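You operate a simulated robot arm through the tools that you are given. There is no shell and no other tool.

You run a simulated robot arm. Do the job below in one go: nothing can be reset, and whatever is moved stays where it is left.

JOB
Put things in order on the top of the fitting table. At the end: the grey chalk stick stands where the white chalk stick stood; the white chalk stick stands where the black pipe sleeve stood; the teal pad stands on top of the grey sanding block (marked "FINE"); the black pipe sleeve stands where the teal pad stood; whatever was shut is shut again. Leave all else as you found it, and nothing knocked over.

It is judged by the outcome, as a careful person would: the job done as asked, and still so three seconds after it is handed in. It fails if anything else is knocked over, pushed out of place, dropped, spilled or broken.

ROBOT AND FRAMES
A 6-joint arm with a two-finger parallel gripper, fixed in place. Base frame: the origin is at the foot of the arm, x ahead of it, y to its left, z up; the work surface is at about z = 0. Readings come in m, degrees, newtons and seconds.
With the tool pointing down near the work surface it reaches from about 0.12 to 0.5 m from the base axis. Its first joint turns from -72.0 to 72.0 degrees. Payload 0.65 kg.
The TCP is the grasp point between the finger pads, 0.025 m short of the fingertips. In the tool frame z runs along the fingers and y along their closing line. Largest opening 0.076 m; finger width 0.018, thickness 0.01; the body of the gripper, 0.036 by 0.078 m, starts 0.045 m behind the TCP.
Orientation is that of the tool frame in the base frame, as a unit quaternion [w, x, y, z]. With the fingers straight down and closing along the base's y, the tool's x points along the base's -x, its y along +y and its z along -z.

CONTROLS
- The arm moves only by the tool jog_arm. Its argument "increments" is a list of rows, each a list of 7 numbers: the shift along the base's x, y, z in mm, then the turn, a rotation vector about the base's x, y, z in degrees, then the gripper command, from -1 (fully open) to 1 (shut), values between in proportion. In form: [[x, y, z, ax, ay, az, grip], ...]. A call has 1 to 20 rows; each row is the pose to reach, as a shift and turn from the pose commanded when the call began. A row lasts 0.2 s, in which the tool goes at most 0.05 m and 8.6 degrees; a call with a longer step from one row to the next is refused whole, and so is a gripper value outside its range. Where a pose cannot be reached the arm comes as near as it can. A force on the tool above 40 N (or 10 N above the force at the start of the call, whichever is more), or a blocked arm, ends the call early, and 0.2 s more pass. The fingers move at their own pace (about 0.108 m/s each) and stop on an object; they squeeze with about 21 N. The grip force told is the motor's: it shows also when the fingers shut on nothing. Time passes only in rows, and 0.2 s behind the last, so rows that repeat a pose let the fingers close. It gives the time, the measured TCP pose, the force on the tool (base axes), the opening and the grip force at its end, in the units of the frame above (readings bear some noise), with the torque about the TCP (base axes, N m) and any sound that the robot's microphone picked up.
- Cameras (640 x 400 px; columns grow to the right, rows downward): "scene" is fixed at [0.078, 0.304, 0.3971]; the picture's right is [-0.42, -0.91, 0.00], its down [-0.57, 0.26, -0.78] and it looks along [0.71, -0.33, -0.62] (base axes); focal length 214 px, centre (320, 200). "wrist" rides on the gripper at [0.058, 0.011, -0.081] in the tool frame; the picture's right is [-0.18, 0.98, 0.00], its down [-0.75, -0.14, -0.64] and it looks along [-0.63, -0.12, 0.77] (tool axes); focal length 243 px, centre (320, 200). There is no depth. A picture from a camera that has moved, and an enlarged one, comes with that camera's place and axes in the base frame and with its lens.
- grab_frame(camera): a new picture of that camera. The clock stands still meanwhile.
- inspect(camera, box): a new picture of the part [left, top, right, bottom] of that camera's present view, enlarged. The clock stands still meanwhile.
- hand_in(): hands the job in; it is judged then, once.

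Places have to be worked out from the pictures, the camera data and where the tool is seen. Open the gripper and draw the arm clear of the work before you hand the job in, unless the task says otherwise.

The tools are called after "Request:" as a command line: name --pt "numbers of a row" for each row, then --argument value for the rest, lists and objects as JSON in quotes. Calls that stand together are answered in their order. jog_arm: Moves the arm, as the interface text tells. Its arguments: {"type":"object","properties":{"increments":{"type":"array","items":{"type":"array","items":{"type":"number"}}}},"required":["increments"]} The other tools are called the same way: grab_frame (camera) takes a picture; inspect (camera, box) takes an enlarged picture of a part of a camera's view; hand_in () hands the job in.

At the start:

```text
clock: 0.0
tool_pos: [0.2346, 0.1177, 0.2599]
ee_rot: [0.001, 0.001, 1.0, 0.0]
ft_force: [0.5, 0.6, -0.5]
torque: [0.01, 0.0, -0.01]
grip_width: 0.0758
finger_force: 0.1
```

scene: 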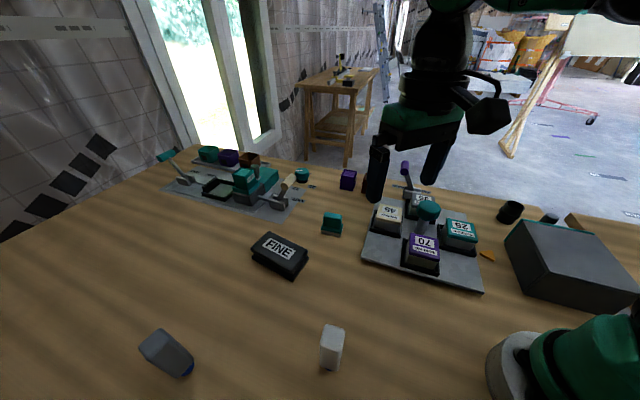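
wrist: 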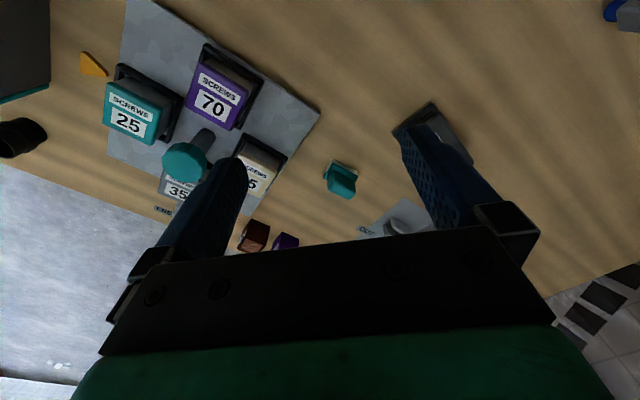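

I begin by looking closer at the scene from the fixed camera to identify all objects.

Request:
inspect --camera "scene" --box '[140, 130, 340, 255]'

Request:
inspect --camera "scene" --box '[340, 150, 640, 337]'

Request:
inspect --camera "scene" --box '[120, 220, 400, 395]'

Request:
inspect --camera "wrist" --box '[0, 0, 320, 200]'

Request:
inspect --camera "wrist" --box '[320, 0, 640, 200]'

```text
3.20 times, centred on (240, 192) of scene
camera zoom: at [0.078, 0.304, 0.3971], right [-0.42, -0.91, 0.0], down [-0.57, 0.26, -0.78], along [0.71, -0.33, -0.62], focal length 686 px, centre (576, 224)
```

zoom: 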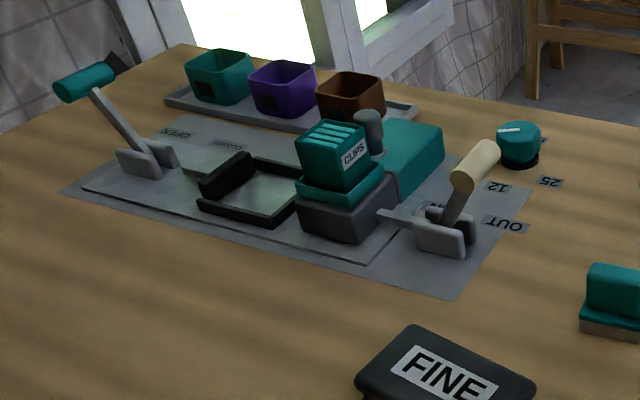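

```text
2.13 times, centred on (490, 244) of scene
camera zoom: at [0.078, 0.304, 0.3971], right [-0.42, -0.91, 0.0], down [-0.57, 0.26, -0.78], along [0.71, -0.33, -0.62], focal length 458 px, centre (-43, 107)
```

zoom: 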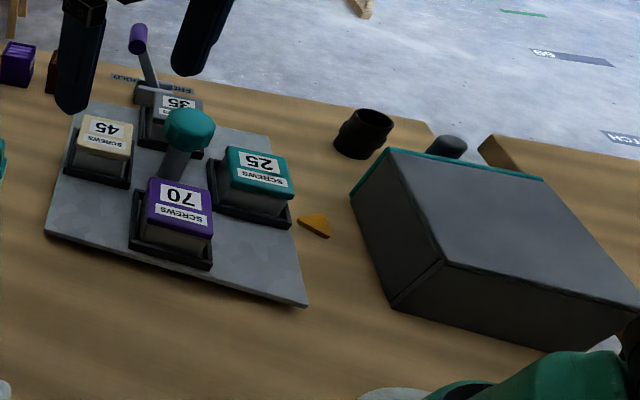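

```text
2.29 times, centred on (260, 308) of scene
camera zoom: at [0.078, 0.304, 0.3971], right [-0.42, -0.91, 0.0], down [-0.57, 0.26, -0.78], along [0.71, -0.33, -0.62], focal length 490 px, centre (457, -46)
```

zoom: 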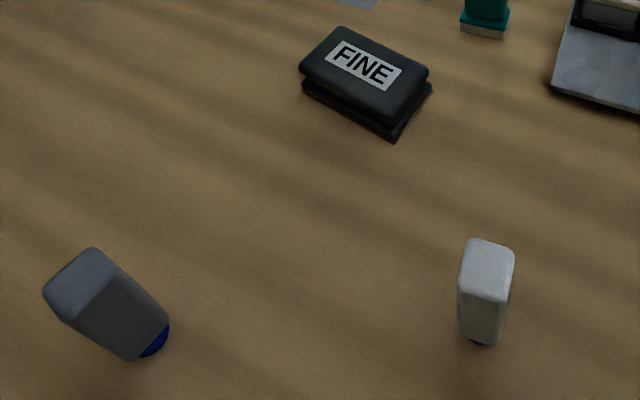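

```text
2.00 times, centred on (160, 100) of wrist
camera zoom: at [0.177, 0.1289, 0.341], right [0.18, 0.98, 0.0], down [0.75, -0.14, 0.64], along [0.63, -0.12, -0.77], focal length 485 px, centre (640, 400)
```

zoom: 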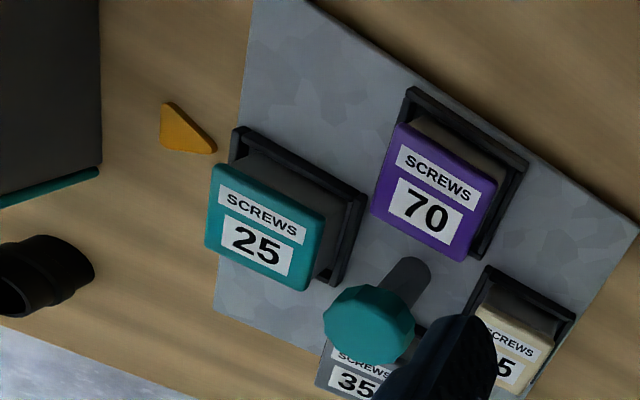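

```text
2.00 times, centred on (480, 100) of wrist
camera zoom: at [0.177, 0.1289, 0.341], right [0.18, 0.98, 0.0], down [0.75, -0.14, 0.64], along [0.63, -0.12, -0.77], focal length 485 px, centre (0, 400)
```

zoom: 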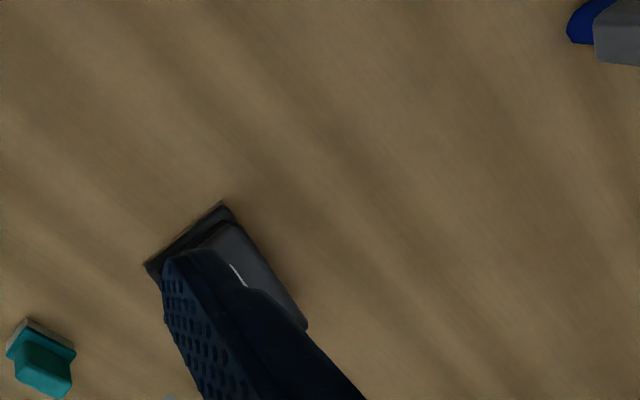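

I can see the teal pad near (0.40, 0.12), the FINE block near (0.37, 0.26), white chalk near (0.155, 0.25), grey chalk near (0.25, 0.44) and the black sleeve near (0.24, -0.315). I move lower toward the pad to get a closer wrist view and check the arm's motion.

Request:
jog_arm --pt "15 8 -30 0 0 0 -1" --pt "30 15 -60 0 0 0 -1" --pt "45 22 -80 0 0 0 -1" --pt "45 22 -80 0 0 0 -1"

Request:
grab_frame --camera "wrist"

Request:
grab_frame --camera "scene"

```text
clock: 1.0
tool_pos: [0.278, 0.1399, 0.1803]
ee_rot: [-0.001, 0.001, 1.0, 0.0]
ft_force: [0.0, 0.0, -0.1]
torque: [0.0, -0.04, 0.01]
grip_width: 0.0761
finger_force: 0.0
```

```text
taken
camera wrist: at [0.2198, 0.1515, 0.2605], right [0.18, 0.98, 0.0], down [0.75, -0.14, 0.64], along [0.63, -0.12, -0.77], focal length 243 px, centre (320, 200)
```

wrist: 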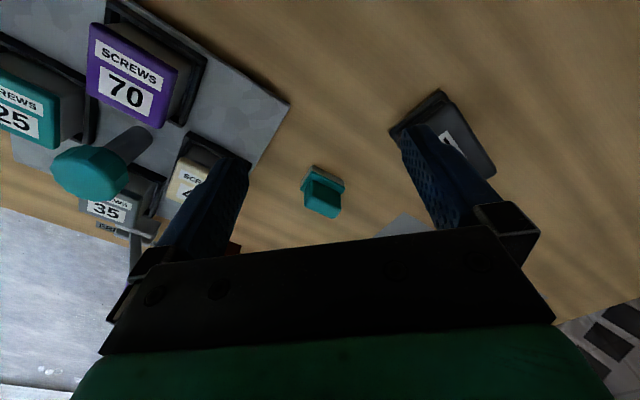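

```text
taken
```

scene: 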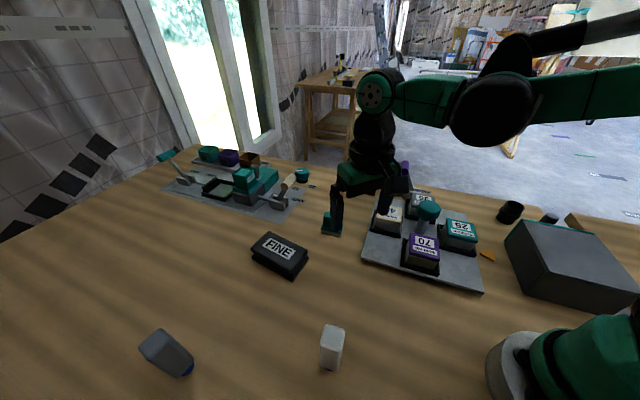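

The pad is visible in the middle of the wrist view; I enlarge it and the block.

Request:
inspect --camera "wrist" --box '[260, 140, 388, 220]'

Request:
inspect --camera "wrist" --box '[380, 70, 540, 170]'

Request:
inspect --camera "scene" --box '[480, 185, 608, 265]'

```text
5.00 times, centred on (324, 180) of wrist
camera zoom: at [0.2198, 0.1515, 0.2605], right [0.18, 0.98, 0.0], down [0.75, -0.14, 0.64], along [0.63, -0.12, -0.77], focal length 1213 px, centre (300, 300)
```

zoom: 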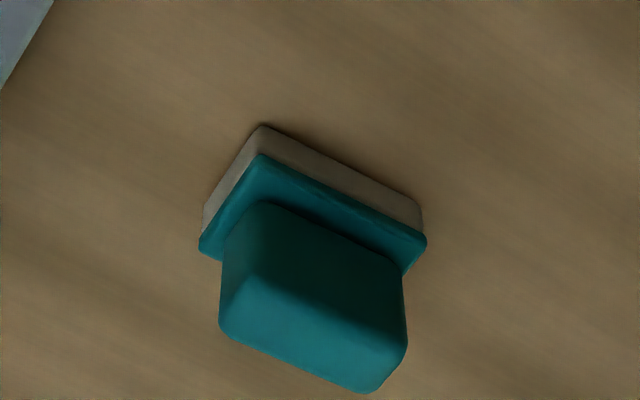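

```text
4.00 times, centred on (460, 120) of wrist
camera zoom: at [0.2198, 0.1515, 0.2605], right [0.18, 0.98, 0.0], down [0.75, -0.14, 0.64], along [0.63, -0.12, -0.77], focal length 970 px, centre (-240, 520)
```

zoom: 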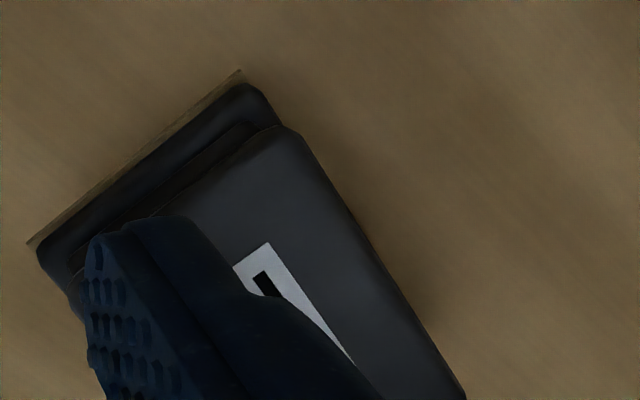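

```text
5.00 times, centred on (544, 225) of scene
camera zoom: at [0.078, 0.304, 0.3971], right [-0.42, -0.91, 0.0], down [-0.57, 0.26, -0.78], along [0.71, -0.33, -0.62], focal length 1072 px, centre (-800, 75)
```

zoom: 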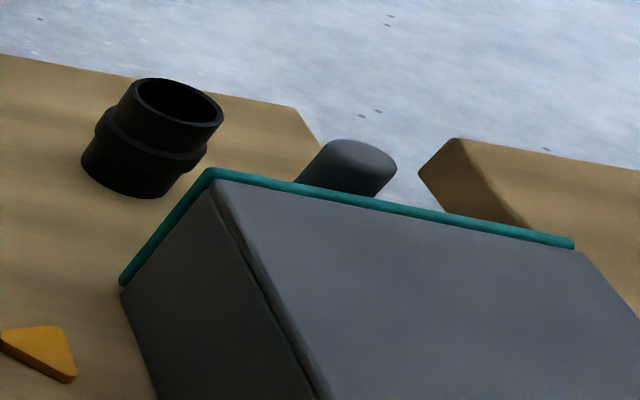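

The pad is a felt-bottomed block with a narrow handle: centre about (0.406, 0.120), long axis at about 50°, top about 0.046 m. The sleeve stands upright. Next I shift left to see the FINE block unobstructed in the wrist view.

Request:
jog_arm --pt "-10 45 0 0 0 0 -1" --pt "-20 90 0 0 0 0 -1" --pt "-25 130 0 0 0 0 -1" --pt "-25 130 0 0 0 0 -1"

Request:
grab_frame --camera "wrist"

Request:
inspect --camera "wrist" --box '[240, 110, 400, 210]'

Request:
inspect --camera "scene" --box '[230, 195, 390, 295]'

```text
clock: 2.0
tool_pos: [0.255, 0.2738, 0.1794]
ee_rot: [0.0, 0.0, 1.0, 0.0]
ft_force: [0.6, 0.3, 0.3]
torque: [-0.02, -0.01, 0.0]
grip_width: 0.0761
finger_force: 0.0
```

```text
taken
camera wrist: at [0.197, 0.2842, 0.2599], right [0.18, 0.98, 0.0], down [0.75, -0.14, 0.64], along [0.63, -0.12, -0.77], focal length 243 px, centre (320, 200)
```

wrist: 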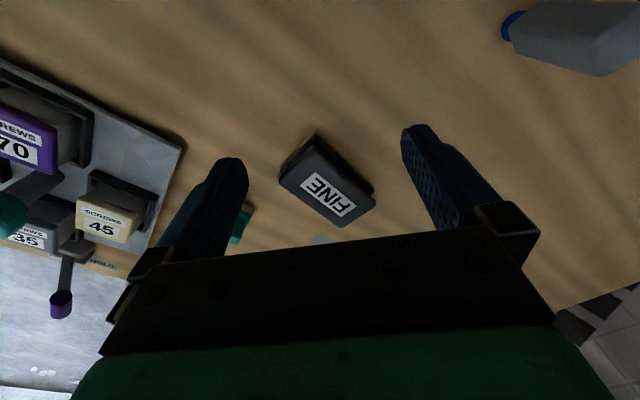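

```text
4.00 times, centred on (320, 160) of wrist
camera zoom: at [0.197, 0.2842, 0.2599], right [0.18, 0.98, 0.0], down [0.75, -0.14, 0.64], along [0.63, -0.12, -0.77], focal length 970 px, centre (320, 360)
```

zoom: 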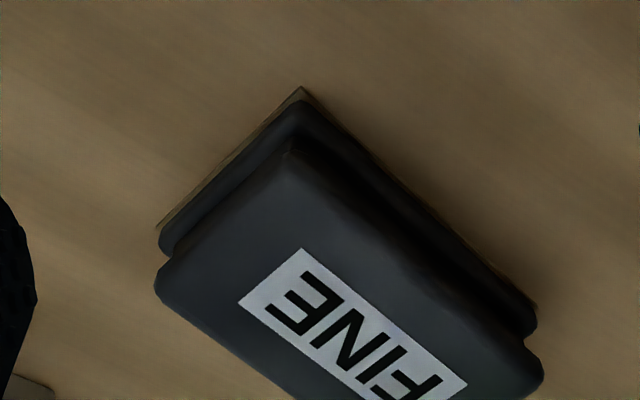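

```text
4.00 times, centred on (310, 245) of scene
camera zoom: at [0.078, 0.304, 0.3971], right [-0.42, -0.91, 0.0], down [-0.57, 0.26, -0.78], along [0.71, -0.33, -0.62], focal length 858 px, centre (360, 20)
```

zoom: 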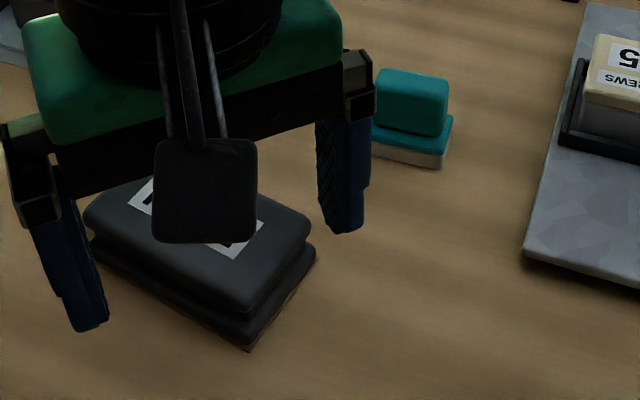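

The FINE block centre is about (0.374, 0.262), long axis about 35°, top about 0.032 m. Now I go above the teal pad at z≈0.12 and turn +51° so the fingers close across the narrow handle.

Request:
jog_arm --pt "21 -22 -8 0 0 7.3 -1" --pt "43 -44 -17 0 0 14.6 -1" --pt "64 -66 -25 0 0 21.9 -1" --pt "86 -89 -34 0 0 29.2 -1" --pt "107 -111 -43 0 0 36.5 -1" --pt "129 -133 -51 0 0 43.8 -1" --pt "150 -155 -60 0 0 51 -1" --pt "150 -155 -60 0 0 51 -1"

Request:
grab_frame --camera "wrist"

Request:
grab_frame --camera "scene"

```text
clock: 3.8
tool_pos: [0.4058, 0.1151, 0.1199]
ee_rot: [0.0, -0.432, 0.902, 0.0]
ft_force: [-0.4, 0.9, -0.2]
torque: [0.0, -0.02, 0.01]
grip_width: 0.0759
finger_force: 0.1
```

```text
taken
camera wrist: at [0.3605, 0.077, 0.1993], right [-0.65, 0.76, 0.0], down [0.58, 0.5, 0.64], along [0.49, 0.42, -0.77], focal length 243 px, centre (320, 200)
```

wrist: 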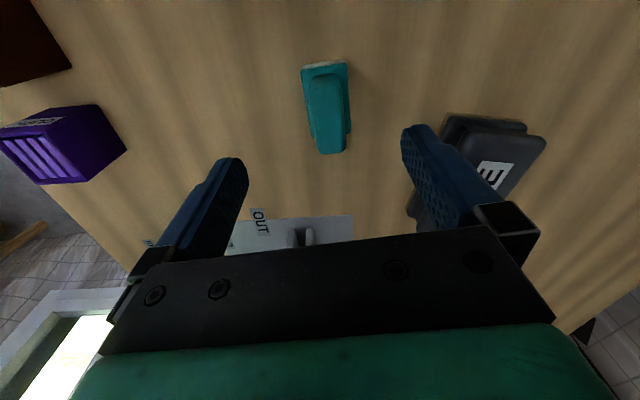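

```text
taken
```

scene: 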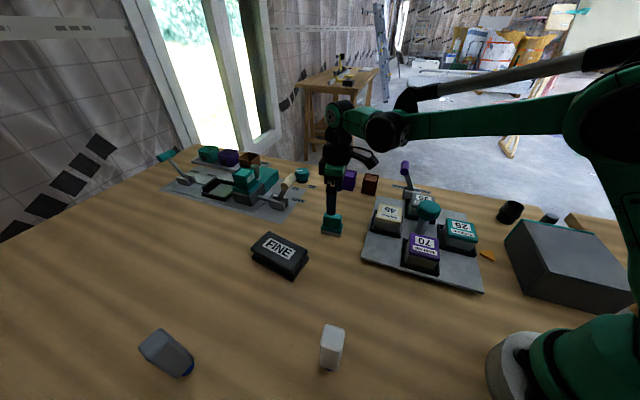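

The pad is straight between the fingers; I enlarge to refine the alignment.

Request:
inspect --camera "wrist" --box '[248, 50, 408, 150]'

Request:
inspect --camera "scene" --box '[280, 160, 408, 240]'

```text
4.00 times, centred on (328, 100) of wrist
camera zoom: at [0.3605, 0.077, 0.1993], right [-0.65, 0.76, 0.0], down [0.58, 0.5, 0.64], along [0.49, 0.42, -0.77], focal length 970 px, centre (288, 600)
```

zoom: 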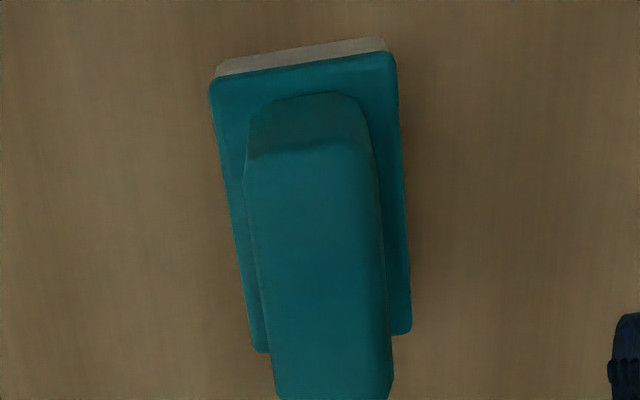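

```text
5.00 times, centred on (344, 200) of scene
camera zoom: at [0.0781, 0.304, 0.3971], right [-0.42, -0.91, 0.0], down [-0.57, 0.26, -0.78], along [0.71, -0.33, -0.62], focal length 1072 px, centre (200, 200)
```

zoom: 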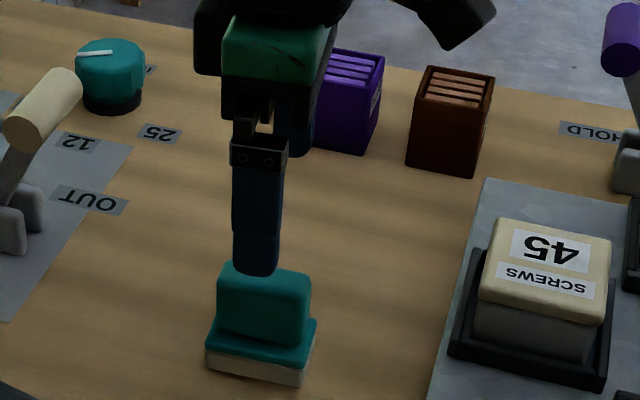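

The pad is about 5 mm off along the closing line; before correcting, I zoom tightly to measure heights.

Request:
inspect --camera "scene" --box '[312, 205, 352, 240]'

Request:
inspect --camera "scene" --box '[240, 225, 320, 285]'

```text
11.43 times, centred on (332, 222) of scene
camera zoom: at [0.0781, 0.304, 0.3971], right [-0.42, -0.91, 0.0], down [-0.57, 0.26, -0.78], along [0.71, -0.33, -0.62], focal length 2451 px, centre (183, -57)
```

zoom: 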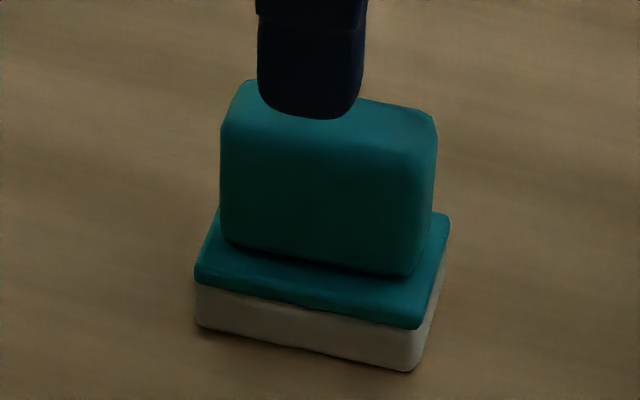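

```text
6.67 times, centred on (280, 255) of scene
camera zoom: at [0.0781, 0.304, 0.3971], right [-0.42, -0.91, 0.0], down [-0.57, 0.26, -0.78], along [0.71, -0.33, -0.62], focal length 1430 px, centre (587, -167)
```

zoom: 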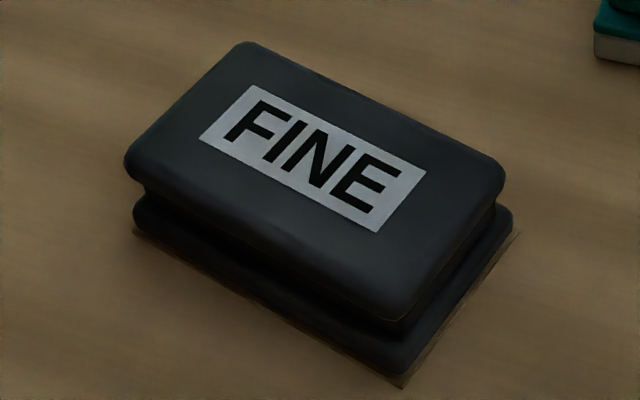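

Refined: pad centre (0.4025, 0.1205), plate top ≈0.020, handle top ≈0.054. I shift -3/+5.5 mm, descend to TCP z≈0.050 and look before closing.

Request:
jog_arm --pt "-3 5.5 0 0 0 0 -1" --pt "-3 5.5 -25 0 0 0 -1" --pt "-3 5.5 -50 0 0 0 -1" --pt "-3 5.5 -69 0 0 0 -1" --pt "-3 5.5 -69 0 0 0 -1"

Request:
grab_frame --camera "wrist"

Request:
inspect --camera "scene" --box '[292, 185, 372, 245]'

```text
clock: 5.0
tool_pos: [0.4019, 0.1215, 0.0497]
ee_rot: [-0.001, -0.431, 0.903, 0.0]
ft_force: [0.5, -0.5, 0.0]
torque: [0.02, -0.02, 0.01]
grip_width: 0.076
finger_force: 0.0
```

```text
taken
camera wrist: at [0.356, 0.0825, 0.1306], right [-0.65, 0.76, 0.0], down [0.58, 0.5, 0.64], along [0.49, 0.42, -0.77], focal length 243 px, centre (320, 200)
```

wrist: 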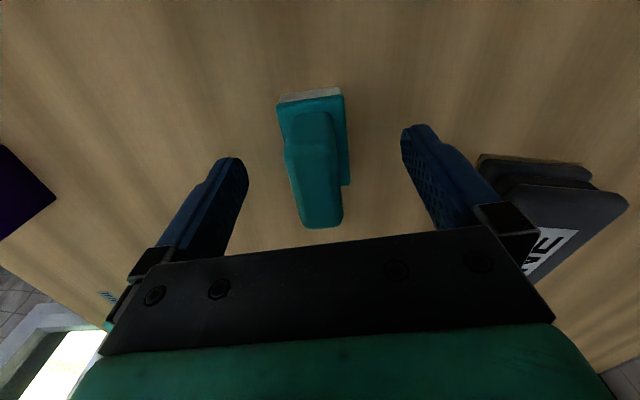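

```text
6.67 times, centred on (332, 215) of scene
camera zoom: at [0.078, 0.304, 0.3971], right [-0.42, -0.91, 0.0], down [-0.57, 0.26, -0.78], along [0.71, -0.33, -0.62], focal length 1430 px, centre (240, 100)
```

zoom: 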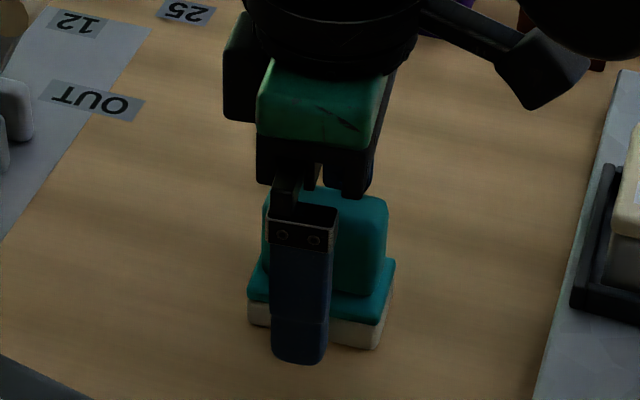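

The fingers straddle the handle with about 2 mm offset; I correct that and close slowly on the handle.

Request:
jog_arm --pt "1.3 -1.5 0 0 0 0 -1" --pt "1.3 -1.5 0 0 0 0 -0.3" --pt "1.3 -1.5 0 0 0 0 0.2" --pt "1.3 -1.5 0 0 0 0 1" --pt "1.3 -1.5 0 0 0 0 1" --pt "1.3 -1.5 0 0 0 0 1"

Request:
grab_frame --camera "wrist"

```text
clock: 6.4
tool_pos: [0.4032, 0.1171, 0.0517]
ee_rot: [0.0, -0.431, 0.902, -0.001]
ft_force: [-0.3, -0.2, 0.7]
torque: [0.0, 0.03, -0.01]
grip_width: 0.0193
finger_force: 21.3
```

```text
taken
camera wrist: at [0.3577, 0.0797, 0.1314], right [-0.65, 0.76, 0.0], down [0.58, 0.5, 0.64], along [0.49, 0.42, -0.77], focal length 243 px, centre (320, 200)
```

wrist: 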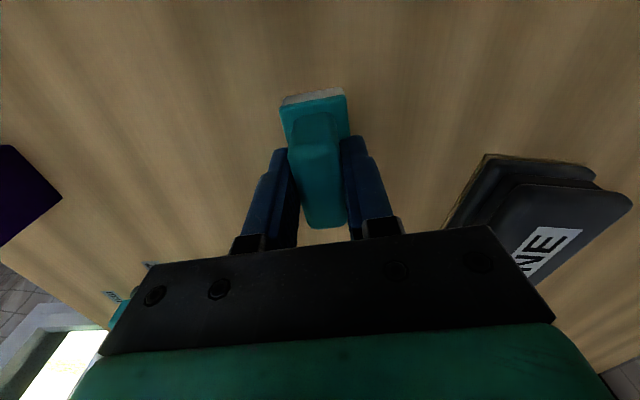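

The handle is gripped (19 mm). I lift 80 mm, carry it over the FINE block and turn -16° to align with the block's long axis.

Request:
jog_arm --pt "1.3 -1.5 15 0 0 0 1" --pt "1.3 -1.5 45 0 0 0 1" --pt "1.3 -1.5 80 0 0 0 1" --pt "-7 30 80 0 0 -4 1" --pt "-15 65 80 0 0 -8 1" --pt "-22 100 80 0 0 -12 1" --pt "-28 141 80 0 0 -16 1" --pt "-28 141 80 0 0 -16 1"

Request:
grab_frame --camera "wrist"

Request:
inspect --camera "scene" --box '[220, 170, 340, 290]'

```text
clock: 8.2
tool_pos: [0.3781, 0.2591, 0.1317]
ee_rot: [-0.001, -0.301, 0.954, 0.0]
ft_force: [0.0, -0.5, -0.6]
torque: [0.02, 0.0, -0.02]
grip_width: 0.0195
finger_force: 21.4
```

```text
taken
camera wrist: at [0.3244, 0.235, 0.2125], right [-0.41, 0.91, 0.0], down [0.7, 0.32, 0.64], along [0.59, 0.27, -0.77], focal length 243 px, centre (320, 200)
```

wrist: 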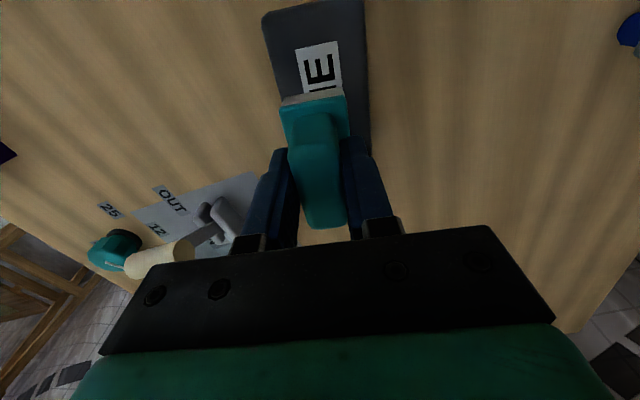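

```text
3.33 times, centred on (280, 230) of scene
camera zoom: at [0.078, 0.3041, 0.3971], right [-0.42, -0.91, 0.0], down [-0.57, 0.26, -0.78], along [0.71, -0.33, -0.62], focal length 715 px, centre (453, 100)
```

zoom: 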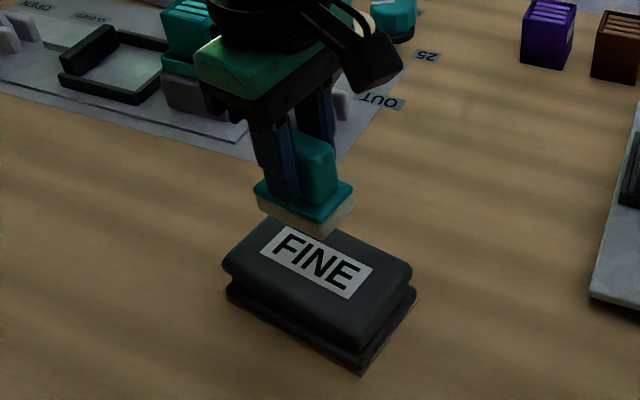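

Alignment with the block is good; TCP should shift about (-5, +2) mm to centre. I lower 42 mm, leaving the pad's bottom near z≈0.039, then check.

Request:
jog_arm --pt "-5 2 -15 0 0 0 1" --pt "-5 2 -30 0 0 0 1" --pt "-5 2 -42 0 0 0 1" --pt "-5 2 -42 0 0 0 1"

Request:
inspect --camera "scene" --box '[230, 200, 330, 290]'

Request:
grab_frame --camera "wrist"

```text
clock: 9.2
tool_pos: [0.373, 0.2594, 0.0889]
ee_rot: [0.0, -0.301, 0.954, 0.0]
ft_force: [0.1, -0.9, 20.0]
torque: [-0.03, -0.03, -0.14]
grip_width: 0.0195
finger_force: 21.7
```

```text
4.44 times, centred on (280, 245) of scene
camera zoom: at [0.078, 0.304, 0.3972], right [-0.42, -0.91, 0.0], down [-0.57, 0.26, -0.78], along [0.71, -0.33, -0.62], focal length 953 px, centre (498, 0)
```

zoom: 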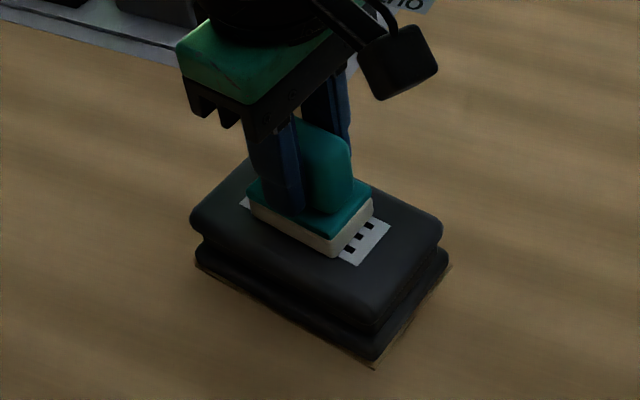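

```text
taken
camera wrist: at [0.3188, 0.2367, 0.1693], right [-0.41, 0.91, 0.0], down [0.7, 0.32, 0.64], along [0.59, 0.27, -0.77], focal length 243 px, centre (320, 200)
```

wrist: 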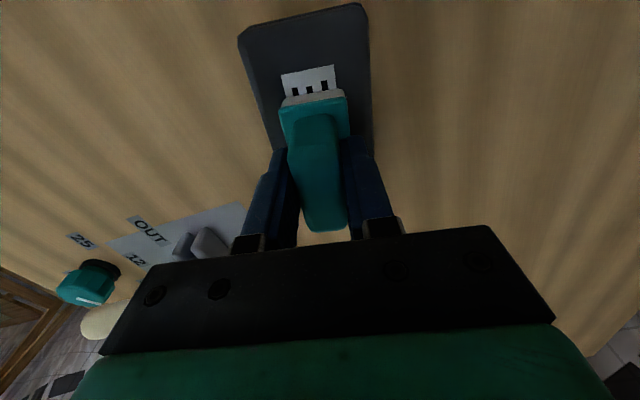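

Contact already: 20 N upward at z=0.089, so the pad rests on the block (block top ≈0.039). I ease off 1 mm to relieve the pressing force and read again.

Request:
jog_arm --pt "0 0 1 0 0 0 1" --pt "0 0 1 0 0 0 1"

```text
clock: 9.8
tool_pos: [0.3726, 0.2602, 0.0902]
ee_rot: [0.0, -0.301, 0.954, 0.001]
ft_force: [-0.5, -0.1, 0.3]
torque: [-0.01, 0.04, -0.02]
grip_width: 0.0195
finger_force: 20.8
```

Force is ~0 now, so it is just at contact. I lower 0.4 mm, open slowly and go straight up.

Request:
jog_arm --pt "0 0 -0.4 0 0 0 1" --pt "0 0 -0.4 0 0 0 0.3" --pt "0 0 -0.4 0 0 0 -0.3" --pt "0 0 -0.4 0 0 0 -1" --pt "0 0 -0.4 0 0 0 -1" --pt "0 0 20 0 0 0 -1" --pt "0 0 55 0 0 0 -1" --pt "0 0 90 0 0 0 -1" --pt "0 0 90 0 0 0 -1"

Request:
inspect --camera "scene" --box '[230, 200, 330, 290]'

Request:
grab_frame --camera "wrist"

```text
clock: 11.8
tool_pos: [0.3713, 0.2622, 0.1781]
ee_rot: [-0.001, -0.301, 0.954, -0.001]
ft_force: [-0.3, 0.0, 0.5]
torque: [-0.01, 0.03, 0.01]
grip_width: 0.0759
finger_force: 0.1
```

```text
4.44 times, centred on (280, 245) of scene
camera zoom: at [0.078, 0.304, 0.3971], right [-0.42, -0.91, 0.0], down [-0.57, 0.26, -0.78], along [0.71, -0.33, -0.62], focal length 953 px, centre (498, 0)
```

zoom: 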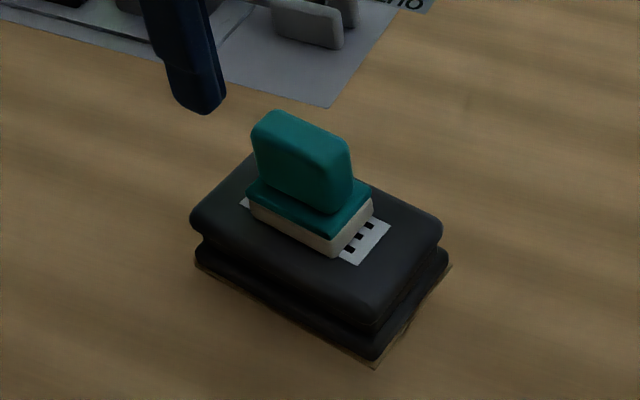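

```text
taken
camera wrist: at [0.3177, 0.2377, 0.2586], right [-0.41, 0.91, 0.0], down [0.7, 0.32, 0.64], along [0.59, 0.27, -0.77], focal length 243 px, centre (320, 200)
```

wrist: 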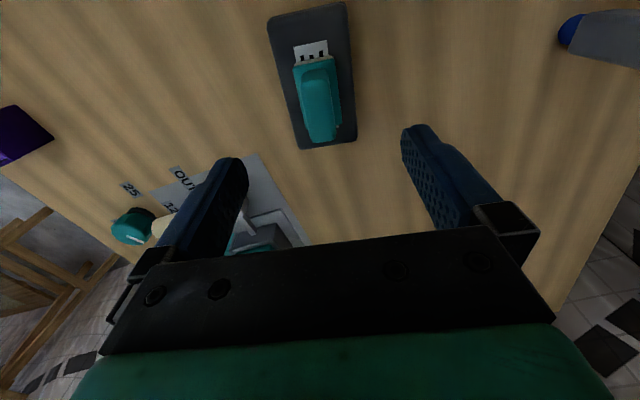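

The pad stands centred on the FINE block. Now I swing at z≈0.22 around to the right side, turning -88°, to view the black sleeve.

Request:
jog_arm --pt "12.4 -43.3 5 0 0 -5.5 -1" --pt "19.9 -86.4 10 0 0 -11 -1" --pt "22.9 -128.8 15 0 0 -16.5 -1" --pt "21.4 -170.1 20 0 0 -22 -1" --pt "15.8 -209.9 25 0 0 -27.5 -1" --pt "6.2 -247.7 30 0 0 -33 -1" --pt "-6.9 -283.2 35 0 0 -38.5 -1" --pt "-23.2 -316.1 40 0 0 -44 -1" --pt "-42.3 -346.1 40 0 0 -49.5 -1" --pt "-63.9 -372.9 40 0 0 -55 -1" --pt "-87.5 -396.4 40 0 0 -60.5 -1" --pt "-112.7 -416.4 40 0 0 -66 -1" --pt "-138.9 -432.9 40 0 0 -71.5 -1" --pt "-165.8 -445.9 40 0 0 -77 -1" --pt "-193.1 -455.3 40 0 0 -82.5 -1" --pt "-220.1 -461.3 40 0 0 -88 -1" --pt "-220.1 -461.3 40 0 0 -88 -1"

Request:
grab_frame --camera "wrist"

Request:
grab_frame --camera "scene"

```text
clock: 15.4
tool_pos: [0.1498, -0.1996, 0.2222]
ee_rot: [0.0, 0.446, 0.895, 0.0]
ft_force: [0.4, -0.4, 0.4]
torque: [0.03, 0.02, -0.01]
grip_width: 0.0761
finger_force: 0.0
```

```text
taken
camera wrist: at [0.1225, -0.146, 0.3029], right [0.9, 0.44, 0.0], down [0.34, -0.69, 0.64], along [0.29, -0.58, -0.77], focal length 243 px, centre (320, 200)
```

wrist: 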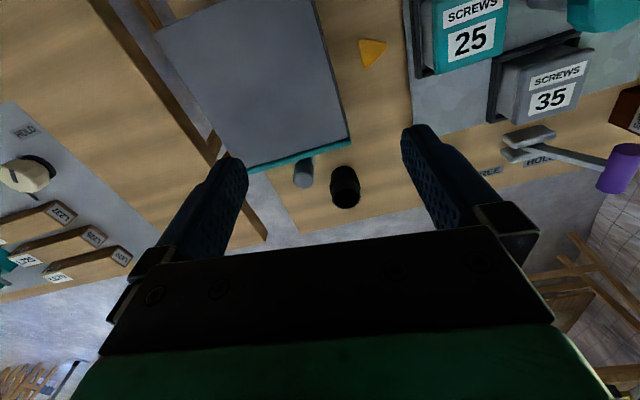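

```text
taken
```

scene: 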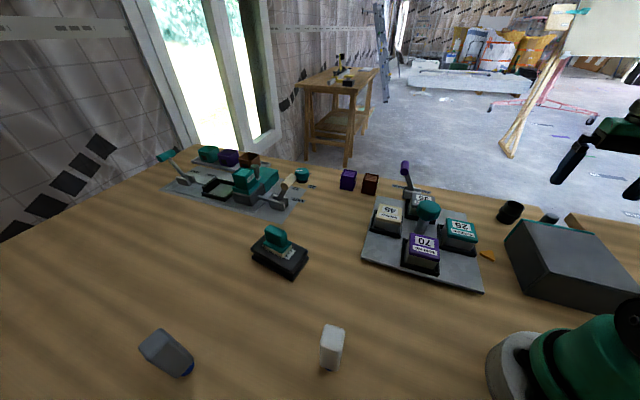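

The wrist view shows the box with a teal front and round handle; the sleeve stands just off it. I zoom in there.

Request:
inspect --camera "wrist" --box '[270, 120, 398, 220]'

Request:
inspect --camera "wrist" --box '[140, 0, 400, 240]'

```text
4.00 times, centred on (334, 170) of wrist
camera zoom: at [0.1225, -0.146, 0.3029], right [0.9, 0.44, 0.0], down [0.34, -0.69, 0.64], along [0.29, -0.58, -0.77], focal length 970 px, centre (264, 320)
```

zoom: 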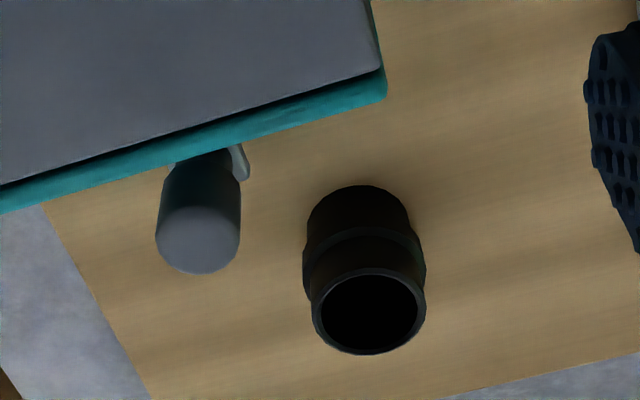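

```text
1.67 times, centred on (270, 120) of wrist
camera zoom: at [0.1225, -0.146, 0.3029], right [0.9, 0.44, 0.0], down [0.34, -0.69, 0.64], along [0.29, -0.58, -0.77], focal length 404 px, centre (403, 333)
```

zoom: 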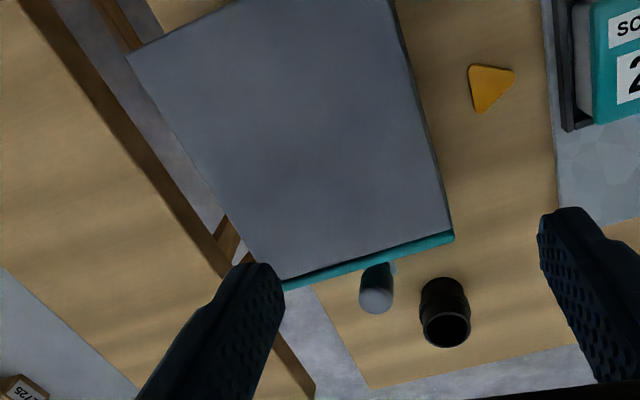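

The sleeve (≈38 mm diameter, ≈47 mm tall with a mid collar) is centred near (0.249, -0.316); a grey cylinder handle (top ≈0.079) is at about (0.176, -0.295). I go above the sleeve with the present yaw, which keeps the fingers clear of both handle and box, and look again.

Request:
jog_arm --pt "25 -29 0 0 0 0 -1" --pt "50 -58 0 0 0 0 -1" --pt "75 -87 -10 0 0 0 -1" --pt "99 -116 -35 0 0 0 -1" --pt "99 -116 -75 0 0 0 -1" --pt "99 -116 -110 0 0 0 -1" --pt "99 -116 -110 0 0 0 -1"

Request:
grab_frame --camera "wrist"

Request:
inspect --camera "scene" --box '[470, 140, 630, 260]'

```text
clock: 17.0
tool_pos: [0.2495, -0.3168, 0.1102]
ee_rot: [0.0, 0.447, 0.895, 0.0]
ft_force: [0.1, -0.7, 0.1]
torque: [0.01, -0.03, -0.05]
grip_width: 0.0758
finger_force: 0.0
```

```text
taken
camera wrist: at [0.223, -0.2632, 0.1908], right [0.9, 0.45, 0.0], down [0.34, -0.69, 0.64], along [0.29, -0.58, -0.77], focal length 243 px, centre (320, 200)
```

wrist: 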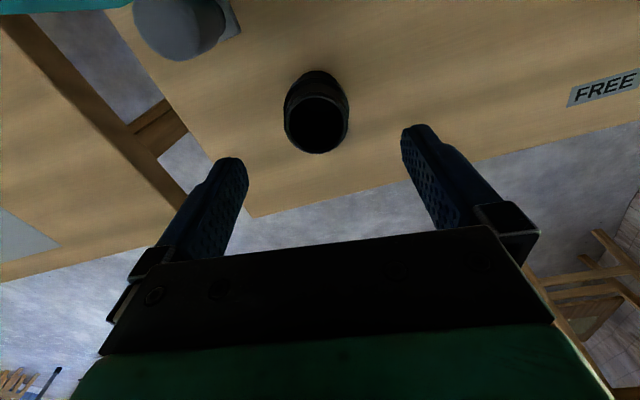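

```text
3.33 times, centred on (550, 200) of scene
camera zoom: at [0.078, 0.304, 0.3971], right [-0.42, -0.91, 0.0], down [-0.57, 0.26, -0.78], along [0.71, -0.33, -0.62], focal length 715 px, centre (-447, 200)
```

zoom: 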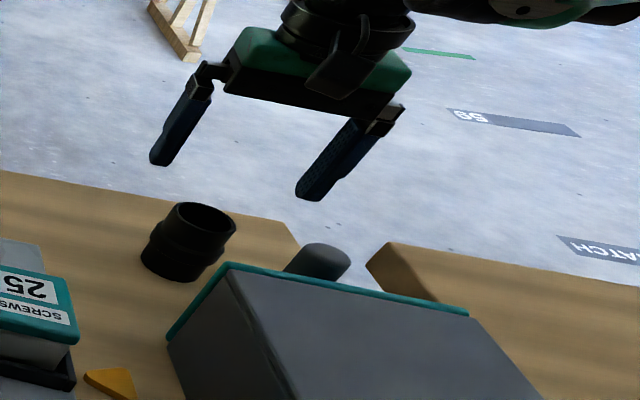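

The sleeve is centred under the gripper (estimate (0.249, -0.316)). I descend to z≈0.031 and check before closing.

Request:
jog_arm --pt "-0.5 0.5 -25 0 0 0 -1" --pt "-0.5 0.5 -50 0 0 0 -1" --pt "-0.5 0.5 -70 0 0 0 -1" --pt "-0.5 0.5 -79 0 0 0 -1" --pt "-0.5 0.5 -79 0 0 0 -1"

Request:
grab_frame --camera "wrist"

Request:
inspect --camera "scene" --box '[470, 160, 598, 256]'

```text
clock: 18.2
tool_pos: [0.2486, -0.318, 0.0314]
ee_rot: [-0.001, 0.446, 0.895, -0.001]
ft_force: [0.1, 0.0, 0.4]
torque: [0.02, -0.01, 0.04]
grip_width: 0.0761
finger_force: 0.1
```

```text
taken
camera wrist: at [0.2218, -0.2631, 0.1128], right [0.9, 0.45, 0.0], down [0.34, -0.69, 0.64], along [0.29, -0.58, -0.77], focal length 243 px, centre (320, 200)
```

wrist: 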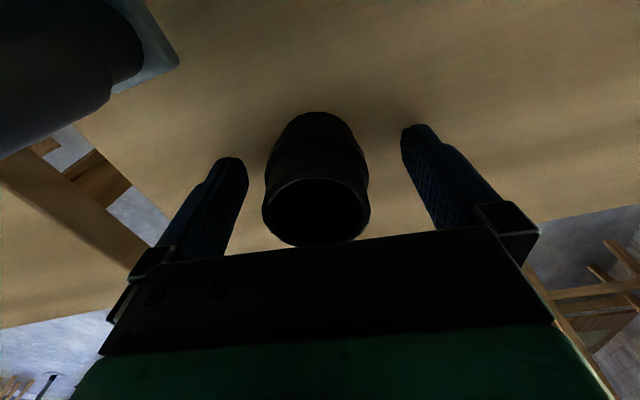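

```text
4.17 times, centred on (534, 208) of scene
camera zoom: at [0.078, 0.304, 0.3971], right [-0.42, -0.91, 0.0], down [-0.57, 0.26, -0.78], along [0.71, -0.33, -0.62], focal length 894 px, centre (-572, 167)
```

zoom: 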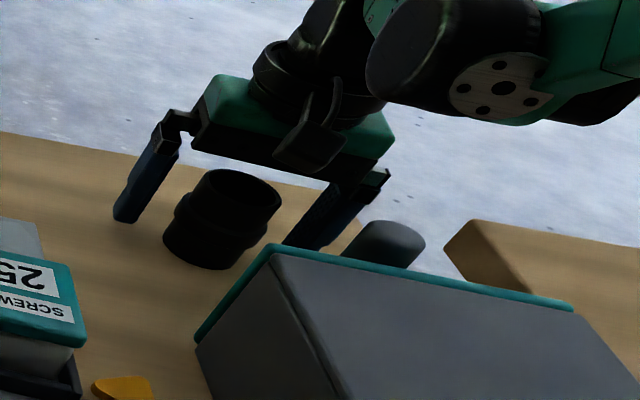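

The sleeve sits between the fingers, centred. I close on it.

Request:
jog_arm --pt "0 0 0 0 0 0 -0.5" --pt "0 0 0 0 0 0 -0.1" --pt "0 0 0 0 0 0 1" --pt "0 0 0 0 0 0 1" --pt "0 0 0 0 0 0 1"

Request:
grab_frame --camera "wrist"

```text
clock: 19.4
tool_pos: [0.2488, -0.3173, 0.0326]
ee_rot: [-0.001, 0.446, 0.895, 0.0]
ft_force: [0.2, -0.4, 1.2]
torque: [-0.03, -0.01, 0.02]
grip_width: 0.0409
finger_force: 21.0
```

```text
taken
camera wrist: at [0.2218, -0.2632, 0.113], right [0.9, 0.45, 0.0], down [0.34, -0.69, 0.64], along [0.29, -0.58, -0.77], focal length 243 px, centre (320, 200)
```

wrist: 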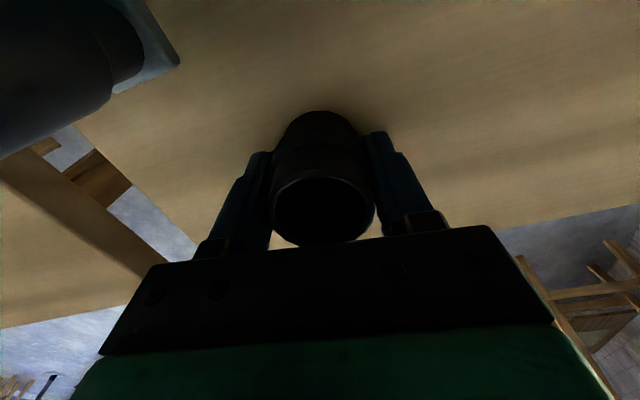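

The sleeve is gripped (41 mm at the collar). I lift straight up to z≈0.22 and check the hold.

Request:
jog_arm --pt "0 0 10 0 0 0 1" --pt "0 0 40 0 0 0 1" --pt "0 0 80 0 0 0 1" --pt "0 0 120 0 0 0 1" --pt "0 0 160 0 0 0 1" --pt "0 0 190 0 0 0 1" --pt "0 0 190 0 0 0 1"

Request:
grab_frame --camera "wrist"

Request:
grab_frame --camera "scene"

```text
clock: 21.0
tool_pos: [0.2471, -0.3125, 0.2237]
ee_rot: [0.001, 0.446, 0.895, 0.0]
ft_force: [-0.2, 0.1, -0.2]
torque: [0.01, 0.02, 0.02]
grip_width: 0.0405
finger_force: 20.9
```

```text
taken
camera wrist: at [0.2209, -0.2591, 0.3041], right [0.9, 0.45, 0.0], down [0.34, -0.69, 0.64], along [0.29, -0.58, -0.77], focal length 243 px, centre (320, 200)
```

wrist: 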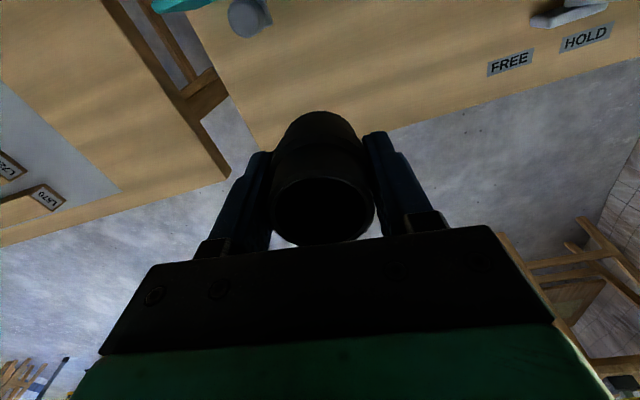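

```text
taken
```

scene: 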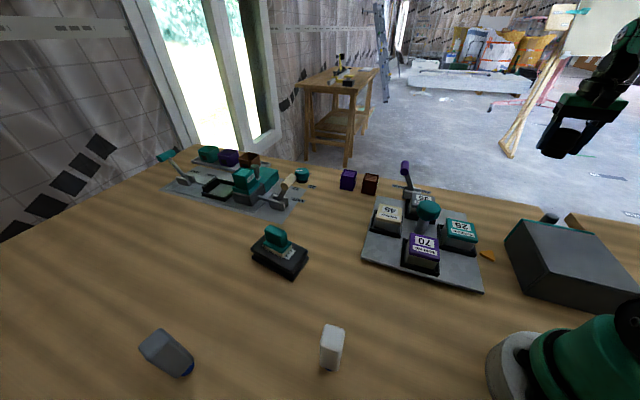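

The hold is firm. I swing the sleeve at z≈0.22 around to above the pad's old place (0.4025, 0.1205).

Request:
jog_arm --pt "34.6 25.6 0 0 0 6.24 1" --pt "65.6 57 0 0 0 12.5 1" --pt "93.1 91.9 0 0 0 18.7 1" --pt "116.8 129.6 0 0 0 25 1" --pt "136.2 169.8 0 0 0 31.2 1" --pt "151.1 212.1 0 0 0 37.4 1" --pt "161.5 255.9 0 0 0 43.7 1" --pt "167 300.7 0 0 0 49.9 1" --pt "167.7 346.1 0 0 0 56.2 1" --pt "163.4 391.4 0 0 0 62.4 1" --pt "154.2 435.6 0 0 0 68.6 1" --pt "154.2 435.6 -30 0 0 68.6 1" --pt "154.2 435.6 -75 0 0 68.6 1" --pt "154.2 435.6 -120 0 0 68.6 1" --pt "154.2 435.6 -140 0 0 68.6 1" --pt "154.2 435.6 -140 0 0 68.6 1"

Request:
grab_frame --camera "wrist"

Request:
inspect --camera "scene" --box '[270, 150, 398, 246]'

```text
clock: 24.4
tool_pos: [0.4016, 0.1188, 0.0804]
ee_rot: [0.0, -0.136, 0.991, 0.001]
ft_force: [0.7, 0.3, -0.5]
torque: [-0.02, -0.02, 0.01]
grip_width: 0.0405
finger_force: 20.7
```

```text
taken
camera wrist: at [0.3428, 0.1146, 0.1609], right [-0.09, 1.0, 0.0], down [0.76, 0.07, 0.64], along [0.64, 0.06, -0.77], focal length 243 px, centre (320, 200)
```

wrist: 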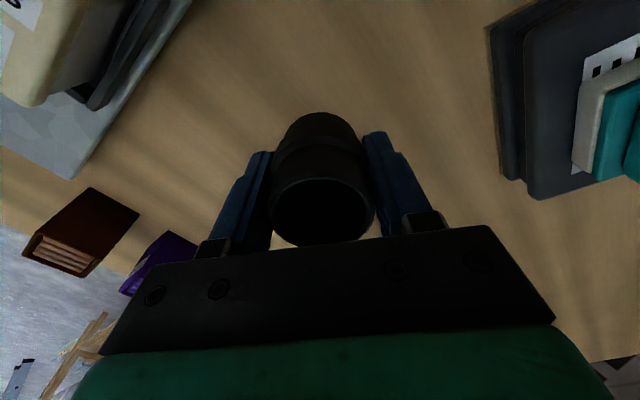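

```text
4.17 times, centred on (334, 198) of scene
camera zoom: at [0.078, 0.304, 0.3971], right [-0.42, -0.91, 0.0], down [-0.57, 0.26, -0.78], along [0.71, -0.33, -0.62], focal length 894 px, centre (262, 208)
```

zoom: 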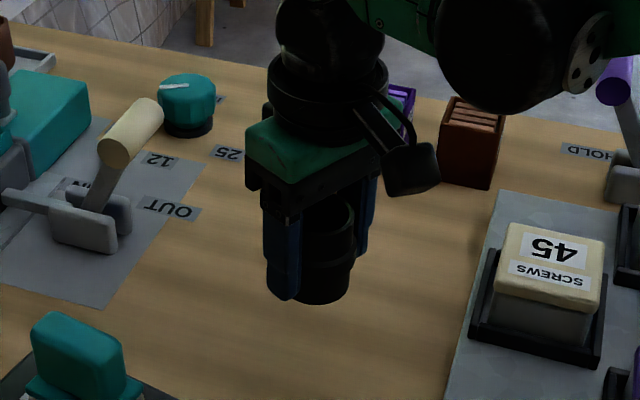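

Sleeve is above the pad's old spot (TCP ≈(0.402, 0.120)). I lower to just above the table and read the force.

Request:
jog_arm --pt "0.8 0.9 -20 0 0 0 1" --pt "0.8 0.9 -38 0 0 0 1" --pt "0.8 0.9 -46 0 0 0 1" --pt "0.8 0.9 -48 0 0 0 1" --pt "0.8 0.9 -48 0 0 0 1"

Request:
jog_arm --pt "0 0 -1 0 0 0 1" --pt "0 0 -1 0 0 0 1"

```text
clock: 25.6
tool_pos: [0.4039, 0.1209, 0.0325]
ee_rot: [0.001, -0.136, 0.991, 0.0]
ft_force: [0.0, -0.2, 0.2]
torque: [-0.04, -0.02, -0.01]
grip_width: 0.04
finger_force: 20.9
```

```text
clock: 26.2
tool_pos: [0.403, 0.1198, 0.0325]
ee_rot: [0.0, -0.135, 0.991, -0.001]
ft_force: [-0.2, 0.2, 18.8]
torque: [-0.02, -0.06, -0.06]
grip_width: 0.0399
finger_force: 20.8
```

Contact (19 N). I back off 0.8 mm, open gently and rise straight up.

Request:
jog_arm --pt "0 0 0.8 0 0 0 1" --pt "0 0 0.8 0 0 0 0" --pt "0 0 0.8 0 0 0 -0.4" --pt "0 0 0.8 0 0 0 -0.9" --pt "0 0 0.8 0 0 0 -1" --pt "0 0 25 0 0 0 -1" --pt "0 0 65 0 0 0 -1" --pt "0 0 110 0 0 0 -1" --pt "0 0 150 0 0 0 -1" --pt "0 0 150 0 0 0 -1"

Request:
grab_frame --camera "wrist"

Request:
grab_frame --camera "scene"

```text
clock: 28.4
tool_pos: [0.405, 0.119, 0.1844]
ee_rot: [0.001, -0.136, 0.991, 0.0]
ft_force: [0.8, -0.7, -0.5]
torque: [-0.01, 0.04, 0.02]
grip_width: 0.076
finger_force: 0.1
```

```text
taken
camera wrist: at [0.3456, 0.1148, 0.2647], right [-0.09, 1.0, 0.0], down [0.76, 0.07, 0.64], along [0.64, 0.06, -0.77], focal length 243 px, centre (320, 200)
```

wrist: 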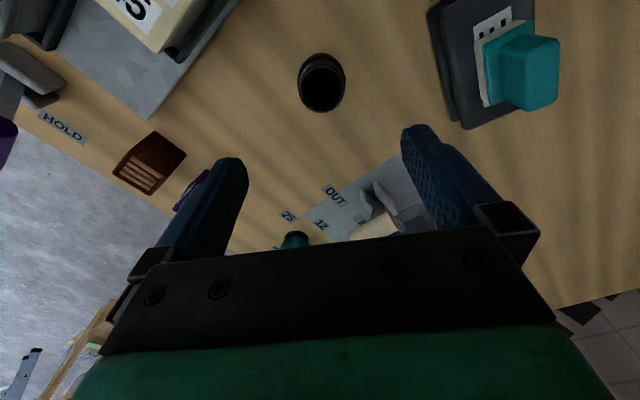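

```text
taken
```

scene: 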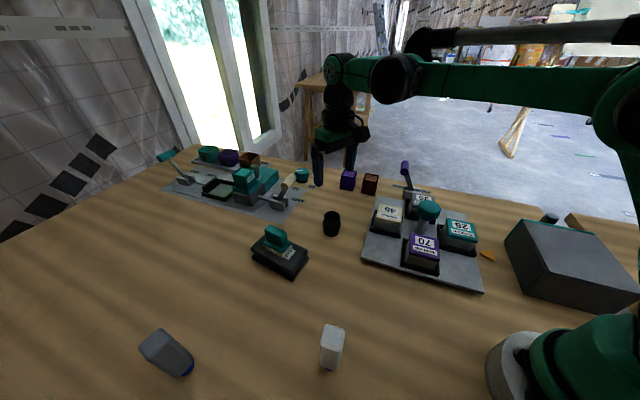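

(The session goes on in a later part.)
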